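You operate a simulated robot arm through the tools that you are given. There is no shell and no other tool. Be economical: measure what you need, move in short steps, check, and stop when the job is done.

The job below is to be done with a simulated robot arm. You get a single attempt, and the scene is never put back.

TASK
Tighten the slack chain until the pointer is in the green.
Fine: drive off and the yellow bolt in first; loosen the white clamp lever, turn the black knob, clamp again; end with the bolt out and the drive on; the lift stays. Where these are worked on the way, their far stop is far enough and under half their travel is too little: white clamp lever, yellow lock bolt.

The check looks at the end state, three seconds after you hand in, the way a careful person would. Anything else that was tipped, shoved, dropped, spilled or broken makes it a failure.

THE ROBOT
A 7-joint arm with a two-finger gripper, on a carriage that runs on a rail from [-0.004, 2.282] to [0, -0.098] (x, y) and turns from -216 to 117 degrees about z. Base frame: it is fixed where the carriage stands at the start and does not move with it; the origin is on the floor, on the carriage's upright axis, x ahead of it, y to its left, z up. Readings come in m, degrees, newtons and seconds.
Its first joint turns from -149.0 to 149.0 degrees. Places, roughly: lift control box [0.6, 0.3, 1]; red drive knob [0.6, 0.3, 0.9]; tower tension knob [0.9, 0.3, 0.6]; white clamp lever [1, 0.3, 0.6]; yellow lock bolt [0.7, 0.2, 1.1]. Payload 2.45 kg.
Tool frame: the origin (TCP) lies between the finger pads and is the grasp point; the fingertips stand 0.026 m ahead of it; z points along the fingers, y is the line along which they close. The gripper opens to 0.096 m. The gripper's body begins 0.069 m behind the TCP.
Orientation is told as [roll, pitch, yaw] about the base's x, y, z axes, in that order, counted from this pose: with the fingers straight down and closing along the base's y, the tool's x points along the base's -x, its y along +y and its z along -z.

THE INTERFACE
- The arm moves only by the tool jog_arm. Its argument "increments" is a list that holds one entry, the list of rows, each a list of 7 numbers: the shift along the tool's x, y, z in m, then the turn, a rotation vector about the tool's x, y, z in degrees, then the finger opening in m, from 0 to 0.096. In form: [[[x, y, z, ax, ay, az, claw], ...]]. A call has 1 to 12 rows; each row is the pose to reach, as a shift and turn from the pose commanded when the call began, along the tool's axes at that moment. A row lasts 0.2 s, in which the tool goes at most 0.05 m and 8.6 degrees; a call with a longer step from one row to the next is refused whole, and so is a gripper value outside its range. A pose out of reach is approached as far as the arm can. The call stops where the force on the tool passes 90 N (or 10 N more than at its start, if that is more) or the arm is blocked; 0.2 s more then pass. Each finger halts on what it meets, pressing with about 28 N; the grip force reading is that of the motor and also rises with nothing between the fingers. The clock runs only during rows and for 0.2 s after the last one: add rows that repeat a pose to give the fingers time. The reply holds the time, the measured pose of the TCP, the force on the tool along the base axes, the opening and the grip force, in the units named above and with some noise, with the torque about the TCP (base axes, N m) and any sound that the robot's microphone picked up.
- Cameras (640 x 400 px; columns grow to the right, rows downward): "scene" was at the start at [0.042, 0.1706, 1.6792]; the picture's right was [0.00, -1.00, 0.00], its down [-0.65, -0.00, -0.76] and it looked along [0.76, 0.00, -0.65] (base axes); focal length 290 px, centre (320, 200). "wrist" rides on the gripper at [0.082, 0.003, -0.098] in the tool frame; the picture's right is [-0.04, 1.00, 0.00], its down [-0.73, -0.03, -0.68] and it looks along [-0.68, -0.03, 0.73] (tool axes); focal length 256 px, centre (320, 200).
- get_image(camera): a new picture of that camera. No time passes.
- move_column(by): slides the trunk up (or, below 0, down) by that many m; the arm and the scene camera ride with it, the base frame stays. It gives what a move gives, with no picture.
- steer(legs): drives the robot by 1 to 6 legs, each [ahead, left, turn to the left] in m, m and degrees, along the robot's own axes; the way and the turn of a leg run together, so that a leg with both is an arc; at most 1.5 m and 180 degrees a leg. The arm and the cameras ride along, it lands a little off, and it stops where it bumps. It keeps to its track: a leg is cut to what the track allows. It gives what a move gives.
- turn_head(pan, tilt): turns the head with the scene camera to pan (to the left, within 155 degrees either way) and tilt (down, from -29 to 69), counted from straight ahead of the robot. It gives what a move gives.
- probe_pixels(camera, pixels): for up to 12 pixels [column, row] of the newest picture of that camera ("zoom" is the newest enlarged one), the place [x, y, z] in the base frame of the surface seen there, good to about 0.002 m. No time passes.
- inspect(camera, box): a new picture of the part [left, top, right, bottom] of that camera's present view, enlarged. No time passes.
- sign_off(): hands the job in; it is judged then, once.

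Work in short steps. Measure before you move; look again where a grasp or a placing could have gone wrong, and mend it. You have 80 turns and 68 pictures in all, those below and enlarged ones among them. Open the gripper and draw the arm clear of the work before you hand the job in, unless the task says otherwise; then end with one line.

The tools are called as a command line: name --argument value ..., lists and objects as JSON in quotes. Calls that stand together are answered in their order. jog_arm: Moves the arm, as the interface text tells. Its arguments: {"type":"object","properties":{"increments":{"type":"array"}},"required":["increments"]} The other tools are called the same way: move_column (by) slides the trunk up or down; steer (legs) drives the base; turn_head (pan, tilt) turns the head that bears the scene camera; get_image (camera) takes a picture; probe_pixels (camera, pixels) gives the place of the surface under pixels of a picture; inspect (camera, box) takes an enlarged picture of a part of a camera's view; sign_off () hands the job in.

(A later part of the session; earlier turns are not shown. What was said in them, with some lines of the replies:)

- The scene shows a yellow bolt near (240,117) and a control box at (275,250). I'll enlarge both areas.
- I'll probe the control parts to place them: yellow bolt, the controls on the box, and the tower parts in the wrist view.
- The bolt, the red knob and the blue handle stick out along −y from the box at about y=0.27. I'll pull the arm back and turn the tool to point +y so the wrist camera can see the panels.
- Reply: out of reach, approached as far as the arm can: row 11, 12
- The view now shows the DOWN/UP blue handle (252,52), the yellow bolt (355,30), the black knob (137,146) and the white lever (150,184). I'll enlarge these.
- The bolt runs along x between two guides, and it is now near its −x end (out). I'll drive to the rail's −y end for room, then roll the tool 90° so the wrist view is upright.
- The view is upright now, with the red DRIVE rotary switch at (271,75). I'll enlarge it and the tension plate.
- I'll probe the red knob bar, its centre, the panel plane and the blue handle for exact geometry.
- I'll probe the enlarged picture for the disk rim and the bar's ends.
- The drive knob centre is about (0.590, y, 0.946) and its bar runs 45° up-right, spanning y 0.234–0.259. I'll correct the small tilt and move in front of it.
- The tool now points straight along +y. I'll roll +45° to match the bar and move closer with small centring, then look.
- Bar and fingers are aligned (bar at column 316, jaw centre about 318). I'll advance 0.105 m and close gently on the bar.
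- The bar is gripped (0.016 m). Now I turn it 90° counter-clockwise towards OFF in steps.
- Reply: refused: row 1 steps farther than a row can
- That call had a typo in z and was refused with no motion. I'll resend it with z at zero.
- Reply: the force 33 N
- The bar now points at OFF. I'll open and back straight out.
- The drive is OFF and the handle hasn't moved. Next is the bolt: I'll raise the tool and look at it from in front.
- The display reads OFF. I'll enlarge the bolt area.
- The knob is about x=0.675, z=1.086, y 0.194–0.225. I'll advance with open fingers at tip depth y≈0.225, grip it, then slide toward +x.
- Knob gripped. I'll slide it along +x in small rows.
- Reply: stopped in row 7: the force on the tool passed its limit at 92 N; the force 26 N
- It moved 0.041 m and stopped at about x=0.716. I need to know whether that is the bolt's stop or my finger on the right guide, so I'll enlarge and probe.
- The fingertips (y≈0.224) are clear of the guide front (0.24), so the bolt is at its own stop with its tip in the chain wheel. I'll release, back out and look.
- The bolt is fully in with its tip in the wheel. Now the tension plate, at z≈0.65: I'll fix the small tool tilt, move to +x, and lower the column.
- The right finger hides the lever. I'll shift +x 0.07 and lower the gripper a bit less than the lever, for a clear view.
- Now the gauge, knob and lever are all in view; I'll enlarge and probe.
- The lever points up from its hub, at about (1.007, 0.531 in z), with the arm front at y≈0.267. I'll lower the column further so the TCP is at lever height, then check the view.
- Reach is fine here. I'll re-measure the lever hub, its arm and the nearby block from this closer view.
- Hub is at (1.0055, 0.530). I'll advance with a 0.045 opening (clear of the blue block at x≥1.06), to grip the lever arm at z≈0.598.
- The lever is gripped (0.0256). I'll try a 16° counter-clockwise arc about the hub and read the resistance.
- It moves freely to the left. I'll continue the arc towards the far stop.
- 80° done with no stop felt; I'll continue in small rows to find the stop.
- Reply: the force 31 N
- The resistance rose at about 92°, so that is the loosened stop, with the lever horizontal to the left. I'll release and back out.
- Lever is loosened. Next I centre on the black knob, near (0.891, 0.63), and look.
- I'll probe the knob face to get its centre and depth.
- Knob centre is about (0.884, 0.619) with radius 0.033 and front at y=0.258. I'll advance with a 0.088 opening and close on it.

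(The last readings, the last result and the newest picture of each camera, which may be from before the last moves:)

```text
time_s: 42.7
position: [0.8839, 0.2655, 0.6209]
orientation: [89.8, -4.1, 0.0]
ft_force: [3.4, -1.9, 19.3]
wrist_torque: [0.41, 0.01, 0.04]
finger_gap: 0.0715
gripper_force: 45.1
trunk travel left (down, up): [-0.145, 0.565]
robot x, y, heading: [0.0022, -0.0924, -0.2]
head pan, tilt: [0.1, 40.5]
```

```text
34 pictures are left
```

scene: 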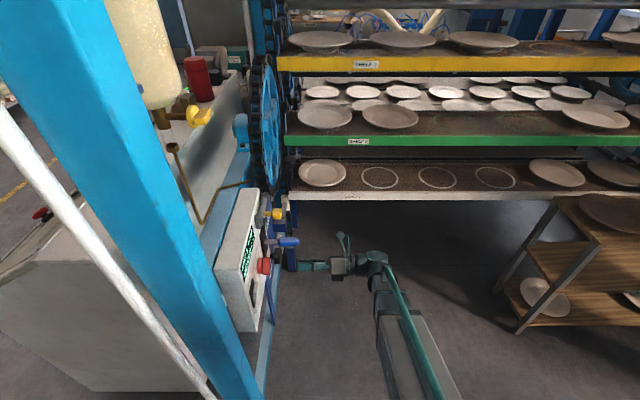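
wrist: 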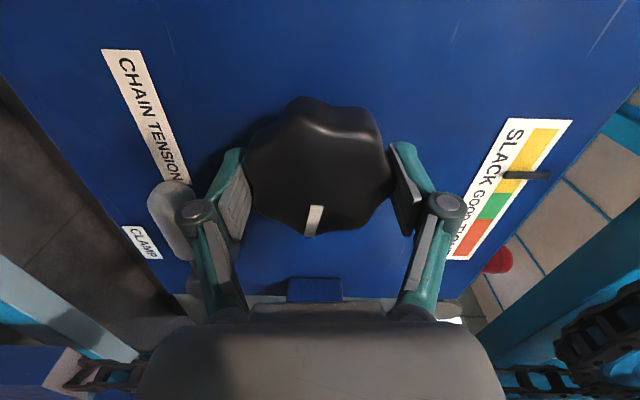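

Gripped at 0.0715, and the gauge is still visible at (500,190). I'll turn clockwise 40° and check the pointer.

jog_arm --increments '[[[0, 0.001, 0, 0, 0, 8, 0.045], [0, 0.002, 0, 0, 0, 16, 0.045], [0, 0.002, 0, 0, 0, 24, 0.045], [0, 0.002, 0, 0, 0, 32, 0.045], [0, 0.002, 0, 0, 0, 40, 0.045]]]'

get_image --camera "wrist"

```text
time_s: 43.9
position: [0.8836, 0.265, 0.6202]
orientation: [89.5, 36.3, -0.5]
ft_force: [19.6, 5.0, 11.1]
wrist_torque: [0.47, -0.01, 0.11]
finger_gap: 0.0712
gripper_force: 44.8
trunk travel left (down, up): [-0.145, 0.565]
robot x, y, heading: [-0.0, -0.0954, 0.1]
head pan, tilt: [0.1, 40.5]
```

```text
33 pictures are left
```

wrist: 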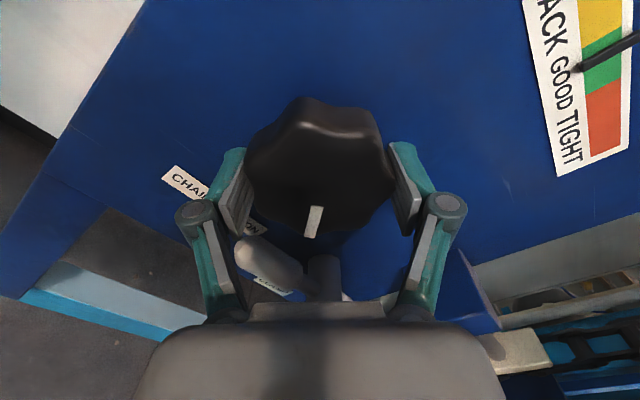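

The pointer has moved into the green region. I'll enlarge it to judge.

inspect --camera "wrist" --box '[500, 0, 640, 180]'

```text
2.22 times, centred on (570, 90) of wrist
```

zoom: 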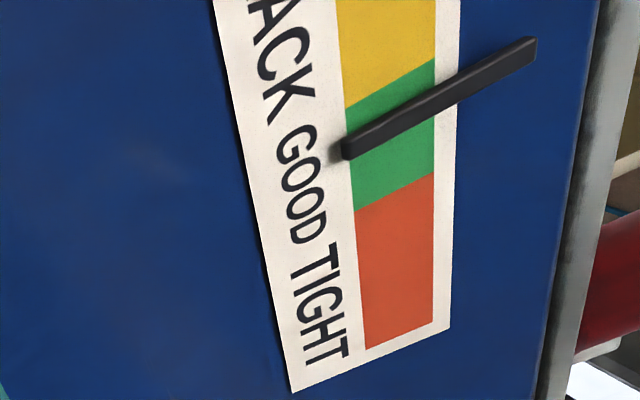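

Parallax matters here, so I'll probe the pointer and the green edges in x.

probe_pixels --camera "zoom" --pixels '[[348, 152], [440, 95], [525, 48], [385, 127], [348, 109], [433, 64], [357, 208], [432, 176], [365, 135], [410, 115]]'

```text
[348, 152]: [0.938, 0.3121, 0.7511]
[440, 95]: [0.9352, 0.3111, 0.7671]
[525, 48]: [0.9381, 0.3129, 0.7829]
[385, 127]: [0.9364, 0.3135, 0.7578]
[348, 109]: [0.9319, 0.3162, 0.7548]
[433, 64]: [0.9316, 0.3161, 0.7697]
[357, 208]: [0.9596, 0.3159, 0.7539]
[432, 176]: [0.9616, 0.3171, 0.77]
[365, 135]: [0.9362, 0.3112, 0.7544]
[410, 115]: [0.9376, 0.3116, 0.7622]
```

Green spans x 0.932–0.960 and the pointer is at 0.937, having moved about 0.0245 for 40°. I'll turn 14° more to centre it.

jog_arm --increments '[[[0, 0, 0, 0, 0, 7, 0.045], [0, 0, 0, 0, 0, 14, 0.045], [0, 0, 0, 0, 0, 14, 0.045]]]'

get_image --camera "wrist"

```text
time_s: 44.7
position: [0.8852, 0.2658, 0.6194]
orientation: [89.3, 50.0, -0.8]
ft_force: [23.7, 5.6, 12.2]
wrist_torque: [-0.26, 0.01, 0.2]
finger_gap: 0.0711
gripper_force: 45.3
trunk travel left (down, up): [-0.145, 0.565]
robot x, y, heading: [0.0017, -0.0897, -0.1]
head pan, tilt: [0.1, 40.5]
```

```text
31 pictures are left
```

wrist: 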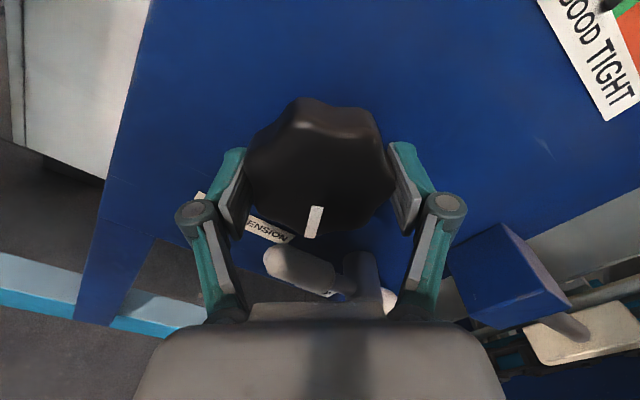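

I'll release, back away and roll back about 40° so the gauge is fully in view.

jog_arm --increments '[[[0, 0, 0, 0, 0, 0, 0.06], [0, 0, 0, 0, 0, 0, 0.088], [0, 0, 0, 0, 0, 0, 0.088], [0, 0, -0.03, 0, 0, 0, 0.088], [0, 0, -0.07, 0, 0, 0, 0.088], [0, 0, -0.11, 0, 0, 0, 0.088], [0, 0, -0.15, 0, 0, 8, 0.08], [0, 0, -0.19, 0, 0, 16, 0.07], [0, 0, -0.2, 0, 0, 24, 0.07], [0, 0, -0.2, 0, 0, 32, 0.07], [0, 0, -0.2, 0, 0, 40, 0.07], [0, 0, -0.2, 0, 0, 40, 0.07]]]'

get_image --camera "wrist"

```text
time_s: 47.3
position: [0.8835, 0.0652, 0.623]
orientation: [-19.5, 89.7, -109.4]
ft_force: [0.5, -0.6, 0.9]
wrist_torque: [-0.04, 0.0, -0.01]
finger_gap: 0.0701
gripper_force: 0.0
trunk travel left (down, up): [-0.145, 0.565]
robot x, y, heading: [0.001, -0.094, -0.0]
head pan, tilt: [0.1, 40.5]
```

```text
30 pictures are left
```

wrist: 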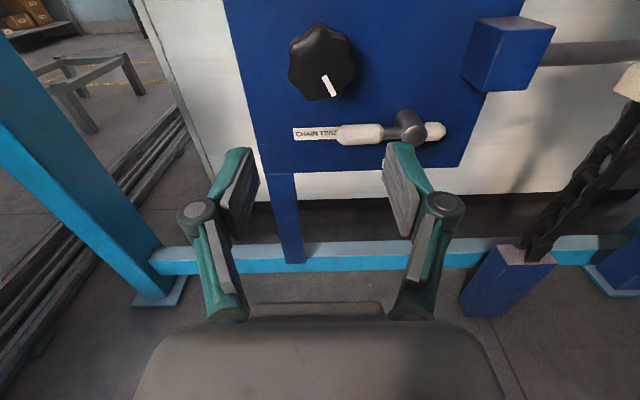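

Knob released. I'll raise the tool 0.13 m to see the gauge.

jog_arm --increments '[[[0.045, 0.02, 0, 0, 0, 0, 0.06], [0.09, 0.04, 0, 0, 0, 0, 0.06], [0.13, 0.06, 0, 0, 0, 0, 0.06], [0.13, 0.06, 0, 0, 0, 0, 0.06]]]'

inspect --camera "wrist" --box '[220, 0, 420, 125]'

```text
time_s: 48.3
position: [0.9424, 0.0669, 0.7498]
orientation: [-8.1, 89.6, -98.2]
ft_force: [0.6, -0.3, 0.3]
wrist_torque: [0.03, 0.0, 0.0]
finger_gap: 0.0597
gripper_force: 0.0
trunk travel left (down, up): [-0.145, 0.565]
robot x, y, heading: [-0.0027, -0.0952, -0.0]
head pan, tilt: [0.1, 40.5]
```

```text
3.20 times, centred on (320, 62) of wrist
```

zoom: 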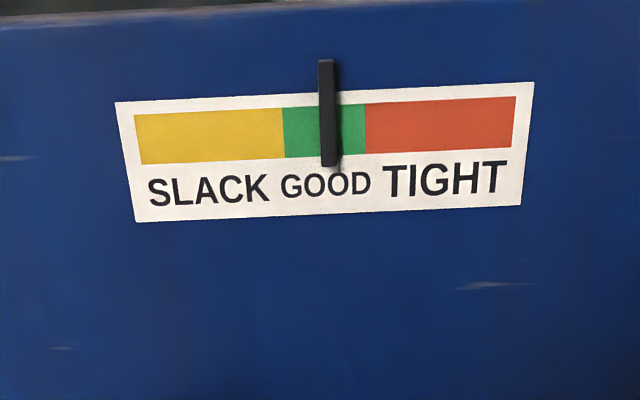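

The pointer is centred in green. Next I re-clamp: roll back −90° and move in front of the lever arm at (0.9385, 0.530).

jog_arm --increments '[[[-0.02, 0, 0, 0, 0, -8, 0.06], [-0.04, 0, 0, 0, 0, -16, 0.06], [-0.06, 0, 0, 0, 0, -24, 0.06], [-0.08, 0, 0, 0, 0, -32, 0.06], [-0.1, 0, 0, 0, 0, -40, 0.06], [-0.12, 0, 0, 0, 0, -48, 0.06], [-0.14, 0, 0, 0, 0, -56, 0.06], [-0.16, 0, 0, 0, 0, -64, 0.06], [-0.18, 0, 0, 0, 0, -72, 0.06], [-0.2, -0.002, 0, 0, 0, -80, 0.06], [-0.22, -0.004, 0.03, 0, 0, -88, 0.06], [-0.22, -0.004, 0.06, 0, 0, -90, 0.06]]]'

get_image --camera "wrist"

```text
time_s: 50.9
position: [0.9363, 0.1247, 0.5308]
orientation: [89.6, -0.1, 0.0]
ft_force: [0.2, -0.8, 0.2]
wrist_torque: [-0.01, -0.01, 0.0]
finger_gap: 0.06
gripper_force: 0.1
trunk travel left (down, up): [-0.145, 0.565]
robot x, y, heading: [0.0012, -0.0941, 0.1]
head pan, tilt: [0.1, 40.5]
```

```text
28 pictures are left
```

wrist: 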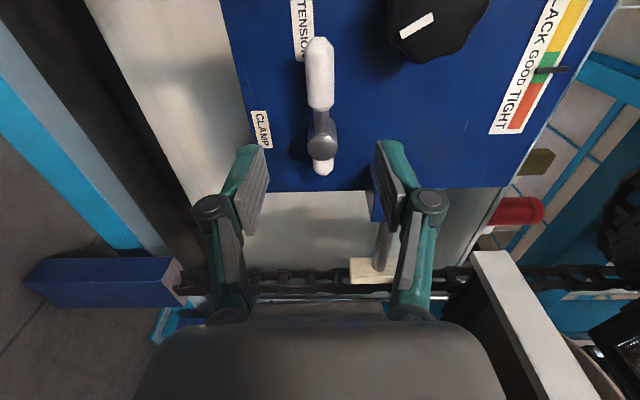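

Aligned (lever at column 320). I'll advance with a 0.045 opening and grip.

jog_arm --increments '[[[-0.002, -0.001, 0.03, 0, 0, 0, 0.045], [-0.002, -0.001, 0.06, 0, 0, 0, 0.045], [-0.002, -0.001, 0.09, 0, 0, 0, 0.045], [-0.002, -0.001, 0.12, 0, 0, 0, 0.045], [-0.002, -0.001, 0.143, 0, 0, 0, 0.045], [-0.002, -0.001, 0.143, 0, 0, 0, 0.03], [-0.002, -0.001, 0.143, 0, 0, 0, 0.015], [-0.002, -0.001, 0.143, 0, 0, 0, 0.01], [-0.002, -0.001, 0.143, 0, 0, 0, 0.01]]]'

```text
time_s: 52.9
position: [0.9417, 0.2681, 0.5299]
orientation: [89.7, 0.0, 0.0]
ft_force: [3.2, 1.9, 7.5]
wrist_torque: [0.14, -0.17, -0.11]
finger_gap: 0.026
gripper_force: 44.4
trunk travel left (down, up): [-0.145, 0.565]
robot x, y, heading: [-0.0001, -0.0937, -0.1]
head pan, tilt: [0.1, 40.5]
```

Gripped at 0.026. I'll swing it back clockwise about the hub to the clamped (upright) position.

jog_arm --increments '[[[-0.0006, 0.009, 0, 0, 0, 8, 0.01], [-0.0025, 0.0179, 0, 0, 0, 16, 0.01], [-0.0056, 0.0264, 0, 0, 0, 24, 0.01], [-0.0099, 0.0344, 0, 0, 0, 32, 0.01], [-0.0152, 0.0418, 0, 0, 0, 40, 0.01], [-0.0215, 0.0483, 0, 0, 0, 48, 0.01], [-0.0287, 0.0539, 0, 0, 0, 56, 0.01], [-0.0365, 0.0584, 0, 0, 0, 64, 0.01], [-0.0449, 0.0618, 0, 0, 0, 72, 0.01], [-0.0537, 0.064, 0, 0, 0, 80, 0.01], [-0.0627, 0.065, 0, 0, 0, 88, 0.01], [-0.0673, 0.065, 0, 0, 0, 92, 0.01]]]'

get_image --camera "wrist"

```text
time_s: 55.5
position: [1.006, 0.2688, 0.5945]
orientation: [-74.5, 88.0, -164.3]
ft_force: [-22.0, 0.6, -5.6]
wrist_torque: [0.19, -1.52, 0.23]
finger_gap: 0.0258
gripper_force: 44.9
trunk travel left (down, up): [-0.145, 0.565]
robot x, y, heading: [0.0005, -0.0926, 0.1]
head pan, tilt: [0.1, 40.5]
```

```text
27 pictures are left
```

wrist: 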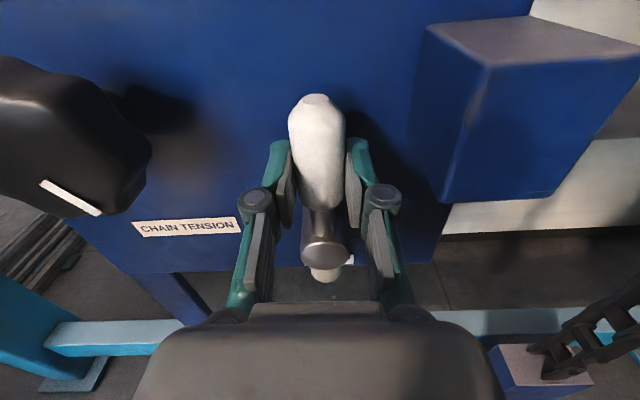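

The lever is upright against its stop (the reaction torque rose). I'll release, back out and rise to look at it and the gauge.

jog_arm --increments '[[[0, 0, 0, 0, 0, -2, 0.03], [0, 0, 0, 0, 0, -2, 0.045], [0, 0, 0, 0, 0, -2, 0.045], [0, 0, -0.04, 0, 0, -2, 0.045], [0, 0, -0.08, 0, 0, -2, 0.045], [0, 0, -0.12, 0, 0, -2, 0.045], [0.04, -0.01, -0.15, 0, 0, -2, 0.05], [0.08, -0.02, -0.19, 0, 0, -2, 0.06], [0.12, -0.02, -0.22, 0, 0, -2, 0.06], [0.15, -0.02, -0.24, 0, 0, -2, 0.06], [0.15, -0.02, -0.24, 0, 0, -2, 0.06]]]'

get_image --camera "wrist"

inspect --camera "wrist" --box '[200, 0, 420, 137]'

```text
refused: row 7 steps farther than a row can; nothing moved
```

```text
26 pictures are left
```

wrist: 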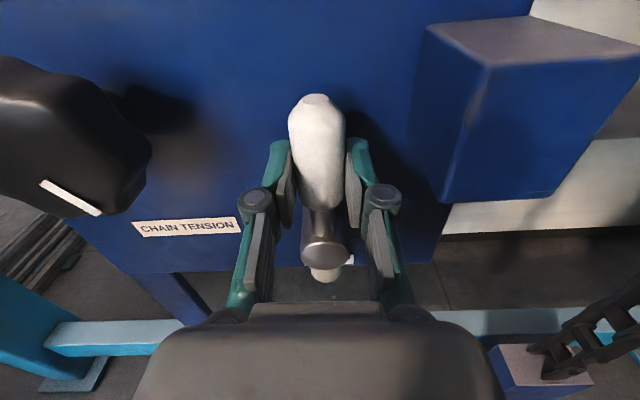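

```text
2.91 times, centred on (310, 68) of wrist
```

zoom: 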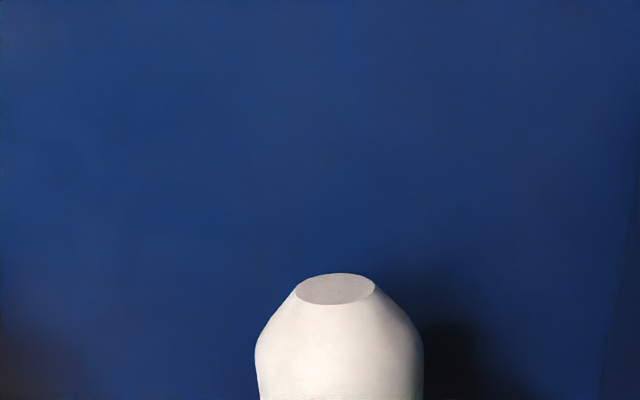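

That move was refused because one row was too long. I'll resend it with smaller steps.

jog_arm --increments '[[[0, 0, 0, 0, 0, -2, 0.03], [0, 0, 0, 0, 0, -2, 0.045], [0, 0, 0, 0, 0, -2, 0.045], [0, 0, -0.04, 0, 0, -2, 0.045], [0, 0, -0.08, 0, 0, -2, 0.045], [0, 0, -0.12, 0, 0, -2, 0.045], [0.02, -0.01, -0.15, 0, 0, -2, 0.05], [0.05, -0.02, -0.18, 0, 0, -2, 0.06], [0.08, -0.02, -0.21, 0, 0, -2, 0.06], [0.12, -0.02, -0.23, 0, 0, -2, 0.06], [0.15, -0.02, -0.24, 0, 0, -2, 0.06], [0.15, -0.02, -0.24, 0, 0, -2, 0.06]]]'

get_image --camera "wrist"

inspect --camera "wrist" --box '[200, 0, 420, 137]'

```text
time_s: 58.1
position: [0.9927, 0.0292, 0.7459]
orientation: [-7.3, 89.7, -97.2]
ft_force: [-0.2, -0.4, -0.2]
wrist_torque: [0.01, 0.04, 0.02]
finger_gap: 0.0603
gripper_force: 0.0
trunk travel left (down, up): [-0.145, 0.565]
robot x, y, heading: [0.0, -0.0923, 0.2]
head pan, tilt: [0.1, 40.5]
```

```text
24 pictures are left
```

wrist: 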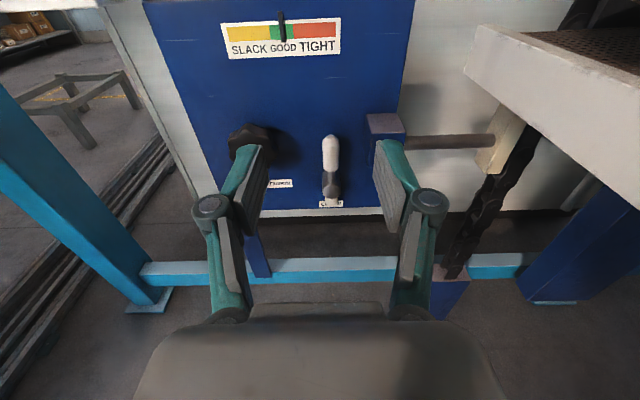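

```text
2.91 times, centred on (310, 68) of wrist
```

zoom: 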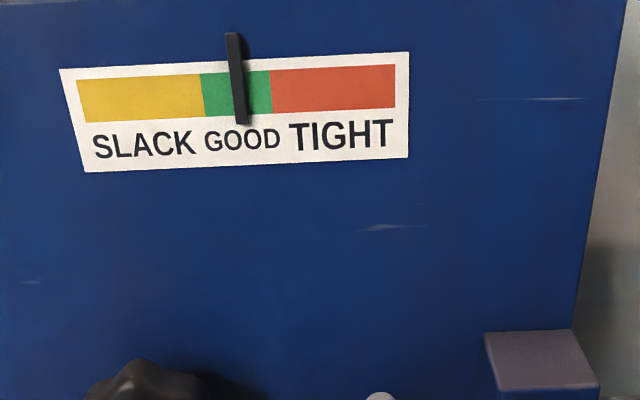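

Pointer is still in green and the lever is clamped. Now I raise the column and move in front of the bolt knob.

move_column --by 0.34

jog_arm --increments '[[[0, -0.04, 0, 0, 0, 0, 0.06], [0, -0.08, 0, 0, 0, 0, 0.06], [0, -0.12, 0, 0, 0, 0, 0.06], [0, -0.16, 0, 0, 0, 0, 0.06], [0, -0.2, 0, 0, 0, 0, 0.06], [0, -0.24, 0, 0, 0, 0, 0.06], [0, -0.276, 0, 0, 0, 0, 0.06], [0, -0.276, 0, 0, 0, 0, 0.06]]]'

get_image --camera "wrist"

```text
time_s: 61.4
position: [0.9927, 0.0315, 1.0855]
orientation: [-5.9, 89.6, -96.0]
ft_force: [-0.5, 0.0, -0.2]
wrist_torque: [0.0, 0.0, -0.03]
finger_gap: 0.06
gripper_force: 0.0
trunk travel left (down, up): [-0.485, 0.225]
robot x, y, heading: [0.0037, -0.0935, 0.4]
head pan, tilt: [0.1, 40.5]
```

```text
time_s: 63.2
position: [0.7152, 0.0313, 1.0848]
orientation: [-5.5, 89.6, -95.6]
ft_force: [-0.1, 0.5, 0.4]
wrist_torque: [-0.02, 0.0, -0.02]
finger_gap: 0.0599
gripper_force: 0.1
trunk travel left (down, up): [-0.485, 0.225]
robot x, y, heading: [-0.0009, -0.0903, 0.2]
head pan, tilt: [0.1, 40.5]
```

```text
22 pictures are left
```

wrist: 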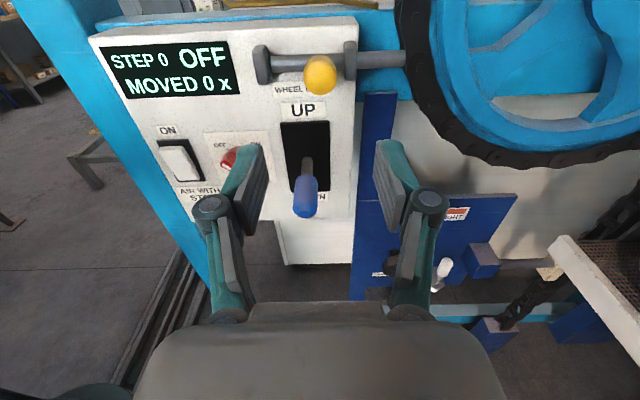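

The bolt knob is at (320,73), in line with the jaws. I'll advance, grip, and slide it back −x by 0.042.

jog_arm --increments '[[[0, 0, 0.04, 0, 0, 0, 0.06], [0, 0, 0.08, 0, 0, 0, 0.06], [0, 0, 0.12, 0, 0, 0, 0.06], [0, 0, 0.15, 0, 0, 0, 0.06], [0, 0, 0.166, 0, 0, 0, 0.06], [0, 0, 0.166, 0, 0, 0, 0.04], [0, 0, 0.166, 0, 0, 0, 0.02], [0, 0, 0.166, 0, 0, 0, 0.015], [0, 0, 0.166, 0, 0, 0, 0.015]]]'

jog_arm --increments '[[[0, -0.01, 0, 0, 0, 0, 0.015], [0, -0.02, 0, 0, 0, 0, 0.015], [0, -0.03, 0, 0, 0, 0, 0.015], [0, -0.038, 0, 0, 0, 0, 0.015], [0, -0.042, 0, 0, 0, 0, 0.015], [0, -0.045, 0, 0, 0, 0, 0.015]]]'

get_image --camera "wrist"

```text
time_s: 65.2
position: [0.7146, 0.1965, 1.0846]
orientation: [-1.0, 89.5, -90.9]
ft_force: [-12.9, -2.7, -6.7]
wrist_torque: [-0.01, 0.01, 0.38]
finger_gap: 0.033
gripper_force: 44.7
trunk travel left (down, up): [-0.485, 0.225]
robot x, y, heading: [-0.0003, -0.0872, -0.1]
head pan, tilt: [0.1, 40.5]
```

```text
time_s: 66.6
position: [0.6742, 0.1958, 1.0857]
orientation: [-11.1, 89.6, -101.2]
ft_force: [10.5, -1.3, 2.4]
wrist_torque: [0.66, -0.12, -0.12]
finger_gap: 0.0327
gripper_force: 45.0
trunk travel left (down, up): [-0.485, 0.225]
robot x, y, heading: [-0.004, -0.091, 0.1]
head pan, tilt: [0.1, 40.5]
```

```text
21 pictures are left
```

wrist: 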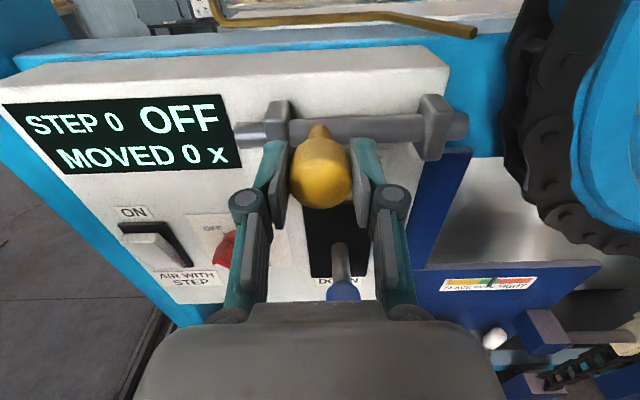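

The knob is back at x≈0.674, as at the start. I'll nudge slightly more to seat it against the out stop.

jog_arm --increments '[[[0, -0.003, 0, 0, 0, 0, 0.015], [0, -0.006, 0, 0, 0, 0, 0.015]]]'

```text
time_s: 67.2
position: [0.6733, 0.1965, 1.0848]
orientation: [-37.2, 89.8, -128.1]
ft_force: [43.0, 6.0, 18.9]
wrist_torque: [-0.4, -0.35, -0.63]
finger_gap: 0.0331
gripper_force: 44.8
trunk travel left (down, up): [-0.485, 0.225]
robot x, y, heading: [-0.0023, -0.0922, -0.1]
head pan, tilt: [0.1, 40.5]
```

It is firmly at the out stop. I'll release, back out, go in front of the drive knob and roll −45° to match the bar at OFF.

jog_arm --increments '[[[0, 0.005, 0, 0, 0, 0, 0.03], [0, 0.005, 0, 0, 0, 0, 0.055], [0, 0.005, 0, 0, 0, 0, 0.055], [0, 0.005, -0.04, 0, 0, 0, 0.055], [0, 0.005, -0.08, 0, 0, 0, 0.055], [0, 0, -0.12, 0, 0, -8, 0.055], [-0.03, -0.02, -0.14, 0, 0, -16, 0.055], [-0.06, -0.04, -0.15, 0, 0, -24, 0.055], [-0.09, -0.06, -0.15, 0, 0, -32, 0.055], [-0.12, -0.075, -0.15, 0, 0, -40, 0.055], [-0.139, -0.081, -0.15, 0, 0, -45, 0.055], [-0.139, -0.081, -0.15, 0, 0, -45, 0.055]]]'

get_image --camera "wrist"

```text
time_s: 69.8
position: [0.5843, 0.0472, 0.9458]
orientation: [89.5, 45.1, -0.4]
ft_force: [0.7, 0.6, 0.0]
wrist_torque: [-0.03, -0.03, -0.06]
finger_gap: 0.055
gripper_force: 0.0
trunk travel left (down, up): [-0.485, 0.225]
robot x, y, heading: [0.0003, -0.0878, 0.2]
head pan, tilt: [0.1, 40.5]
```

```text
20 pictures are left
```

wrist: 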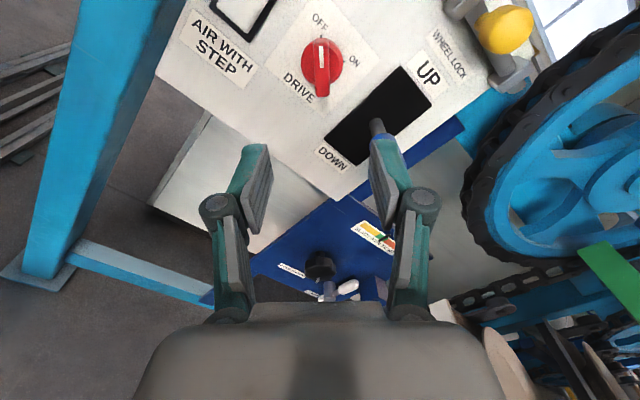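

The bar points straight up in the image at column 321. I'll correct by +5 mm in x, advance 0.182 m and grip.

jog_arm --increments '[[[-0.003, 0.0046, 0.04, 0, 0, 0, 0.05], [-0.003, 0.0046, 0.08, 0, 0, 0, 0.05], [-0.003, 0.0046, 0.12, 0, 0, 0, 0.05], [-0.003, 0.0046, 0.16, 0, 0, 0, 0.05], [-0.003, 0.0046, 0.182, 0, 0, 0, 0.05], [-0.003, 0.0046, 0.182, 0, 0, 0, 0.03], [-0.003, 0.0046, 0.182, 0, 0, 0, 0.01], [-0.003, 0.0046, 0.182, 0, 0, 0, 0.0], [-0.003, 0.0046, 0.182, 0, 0, 0, 0.0]]]'

get_image --camera "wrist"

```text
time_s: 71.8
position: [0.5876, 0.228, 0.9438]
orientation: [88.7, 45.1, -0.6]
ft_force: [-24.4, -7.5, -31.2]
wrist_torque: [-0.17, -0.04, 1.1]
finger_gap: 0.0159
gripper_force: 41.1
trunk travel left (down, up): [-0.485, 0.225]
robot x, y, heading: [-0.0022, -0.0913, -0.1]
head pan, tilt: [0.1, 40.5]
```

```text
19 pictures are left
```

wrist: 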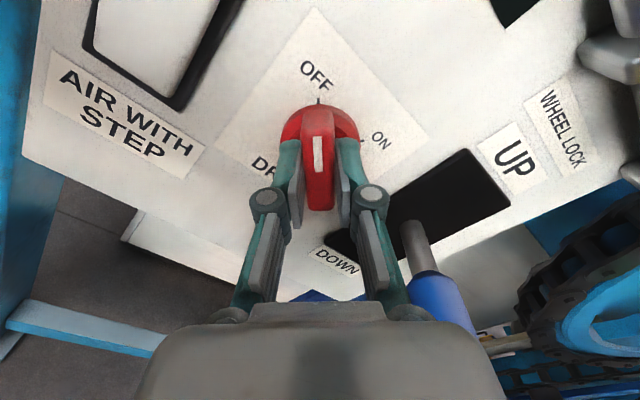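

Gripped at 0.016. I'll relieve the side force by −4 mm and turn +90° clockwise to ON.

jog_arm --increments '[[[0, -0.002, 0, 0, 0, 8, 0], [0, -0.004, 0, 0, 0, 16, 0], [0, -0.004, 0, 0, 0, 24, 0], [0, -0.004, 0, 0, 0, 32, 0], [0, -0.004, 0, 0, 0, 40, 0], [0, -0.004, 0, 0, 0, 48, 0], [0, -0.004, 0, 0, 0, 56, 0], [0, -0.004, 0, 0, 0, 64, 0], [0, -0.004, 0, 0, 0, 72, 0], [0, -0.004, 0, 0, 0, 80, 0], [0, -0.004, 0, 0, 0, 88, 0], [0, -0.004, 0, 0, 0, 92, 0]]]'

get_image --camera "wrist"

```text
time_s: 74.4
position: [0.5868, 0.2286, 0.9443]
orientation: [-89.7, 42.9, -179.7]
ft_force: [-2.8, -0.4, 6.4]
wrist_torque: [-0.02, -1.24, 0.25]
finger_gap: 0.0162
gripper_force: 42.0
trunk travel left (down, up): [-0.485, 0.225]
robot x, y, heading: [-0.0008, -0.0904, 0.2]
head pan, tilt: [0.1, 40.5]
```

```text
18 pictures are left
```

wrist: 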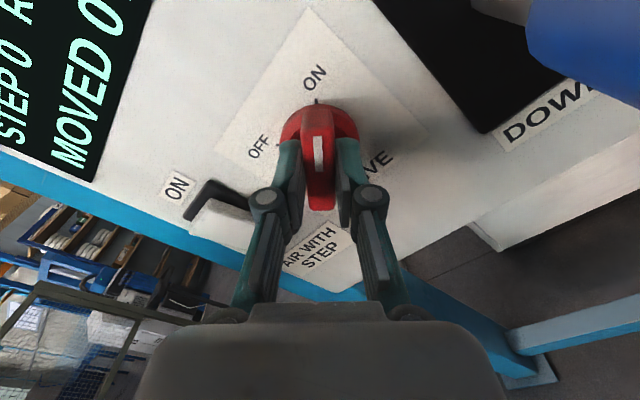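

The bar points at ON and the display changed. I'll release, back out and roll upright for a final check.

jog_arm --increments '[[[0, 0, 0, 0, 0, -2, 0.02], [0, 0, 0, 0, 0, -2, 0.05], [0, 0, 0, 0, 0, -2, 0.05], [0, 0, -0.04, 0, 0, -2, 0.05], [0, 0, -0.08, 0, 0, -2, 0.05], [0, 0, -0.12, 0, 0, -8, 0.05], [0, 0, -0.16, 0, 0, -16, 0.06], [0, 0, -0.19, 0, 0, -24, 0.08], [0.02, 0.02, -0.2, 0, 0, -32, 0.09], [0.04, 0.05, -0.2, 0, 0, -40, 0.09], [0.06, 0.08, -0.2, 0, 0, -46, 0.09], [0.08, 0.11, -0.2, 0, 0, -46, 0.09]]]'

get_image --camera "wrist"

```text
time_s: 77.0
position: [0.7214, 0.0287, 0.9182]
orientation: [-65.5, 89.1, -155.6]
ft_force: [0.9, -0.6, -0.6]
wrist_torque: [0.02, 0.0, 0.02]
finger_gap: 0.0902
gripper_force: 0.1
trunk travel left (down, up): [-0.485, 0.225]
robot x, y, heading: [-0.0034, -0.0918, -0.0]
head pan, tilt: [0.1, 40.5]
```

```text
17 pictures are left
```

wrist: 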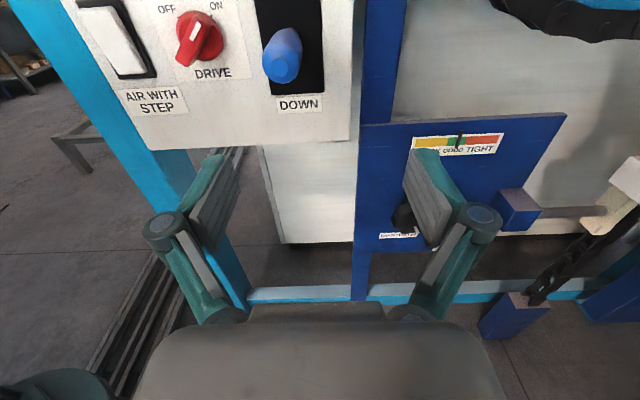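

I'll raise the tool and back off for a full view, to confirm the drive reads ON and everything else is right.

jog_arm --increments '[[[0.04, 0, -0.02, 0, 0, 0, 0.09], [0.08, 0, -0.04, 0, 0, 0, 0.09], [0.12, 0, -0.06, 0, 0, 0, 0.09], [0.16, 0, -0.08, 0, 0, 0, 0.09], [0.18, 0, -0.1, 0, 0, 0, 0.09], [0.18, 0, -0.1, 0, 0, 0, 0.09]]]'

get_image --camera "wrist"

inspect --camera "wrist" --box '[130, 30, 380, 186]'

get_image --camera "scene"

```text
time_s: 78.4
position: [0.7227, -0.0722, 1.1004]
orientation: [-69.7, 88.9, -159.7]
ft_force: [0.1, -0.3, -1.7]
wrist_torque: [0.03, 0.0, 0.01]
finger_gap: 0.09
gripper_force: 0.1
trunk travel left (down, up): [-0.485, 0.225]
robot x, y, heading: [0.0015, -0.0898, -0.0]
head pan, tilt: [0.1, 40.5]
```

```text
16 pictures are left
```

wrist: 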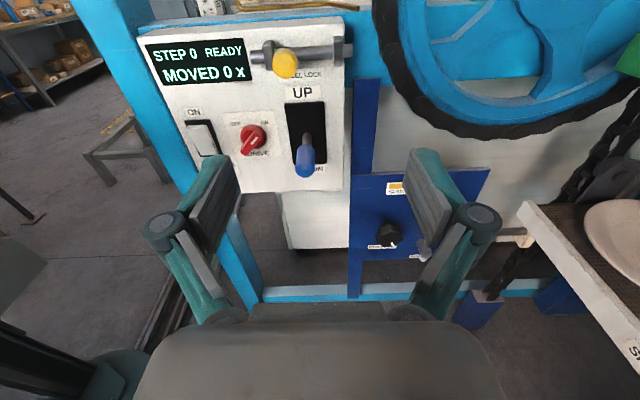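

```text
2.56 times, centred on (255, 108) of wrist
```

zoom: 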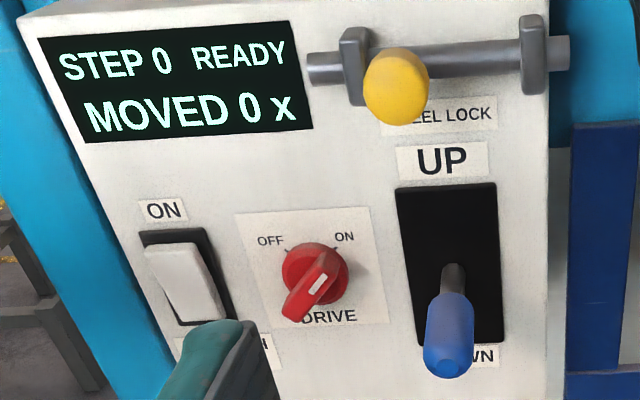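

```text
14 pictures are left
```

scene: 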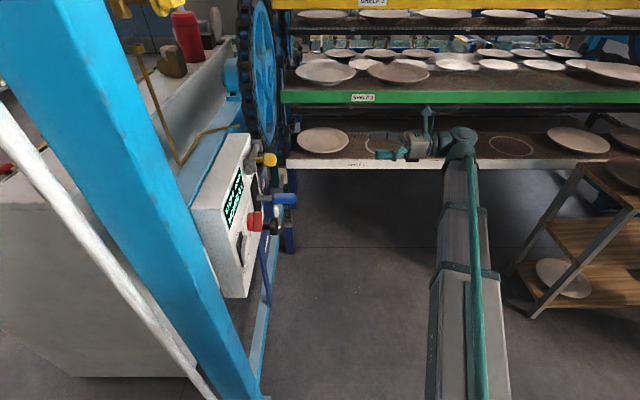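

The display reads READY with MOVED 0. The bolt is out, the drive is on, the lever is clamped, the pointer is in green, and the arm is clear with the gripper open. I'm handing in.

sign_off

```text
The job is handed in.
```

The chain is tightened with the pointer in the middle of the green. The white lever is clamped, the yellow bolt is out and the drive is on (display READY, MOVED 0). The lift was not moved.
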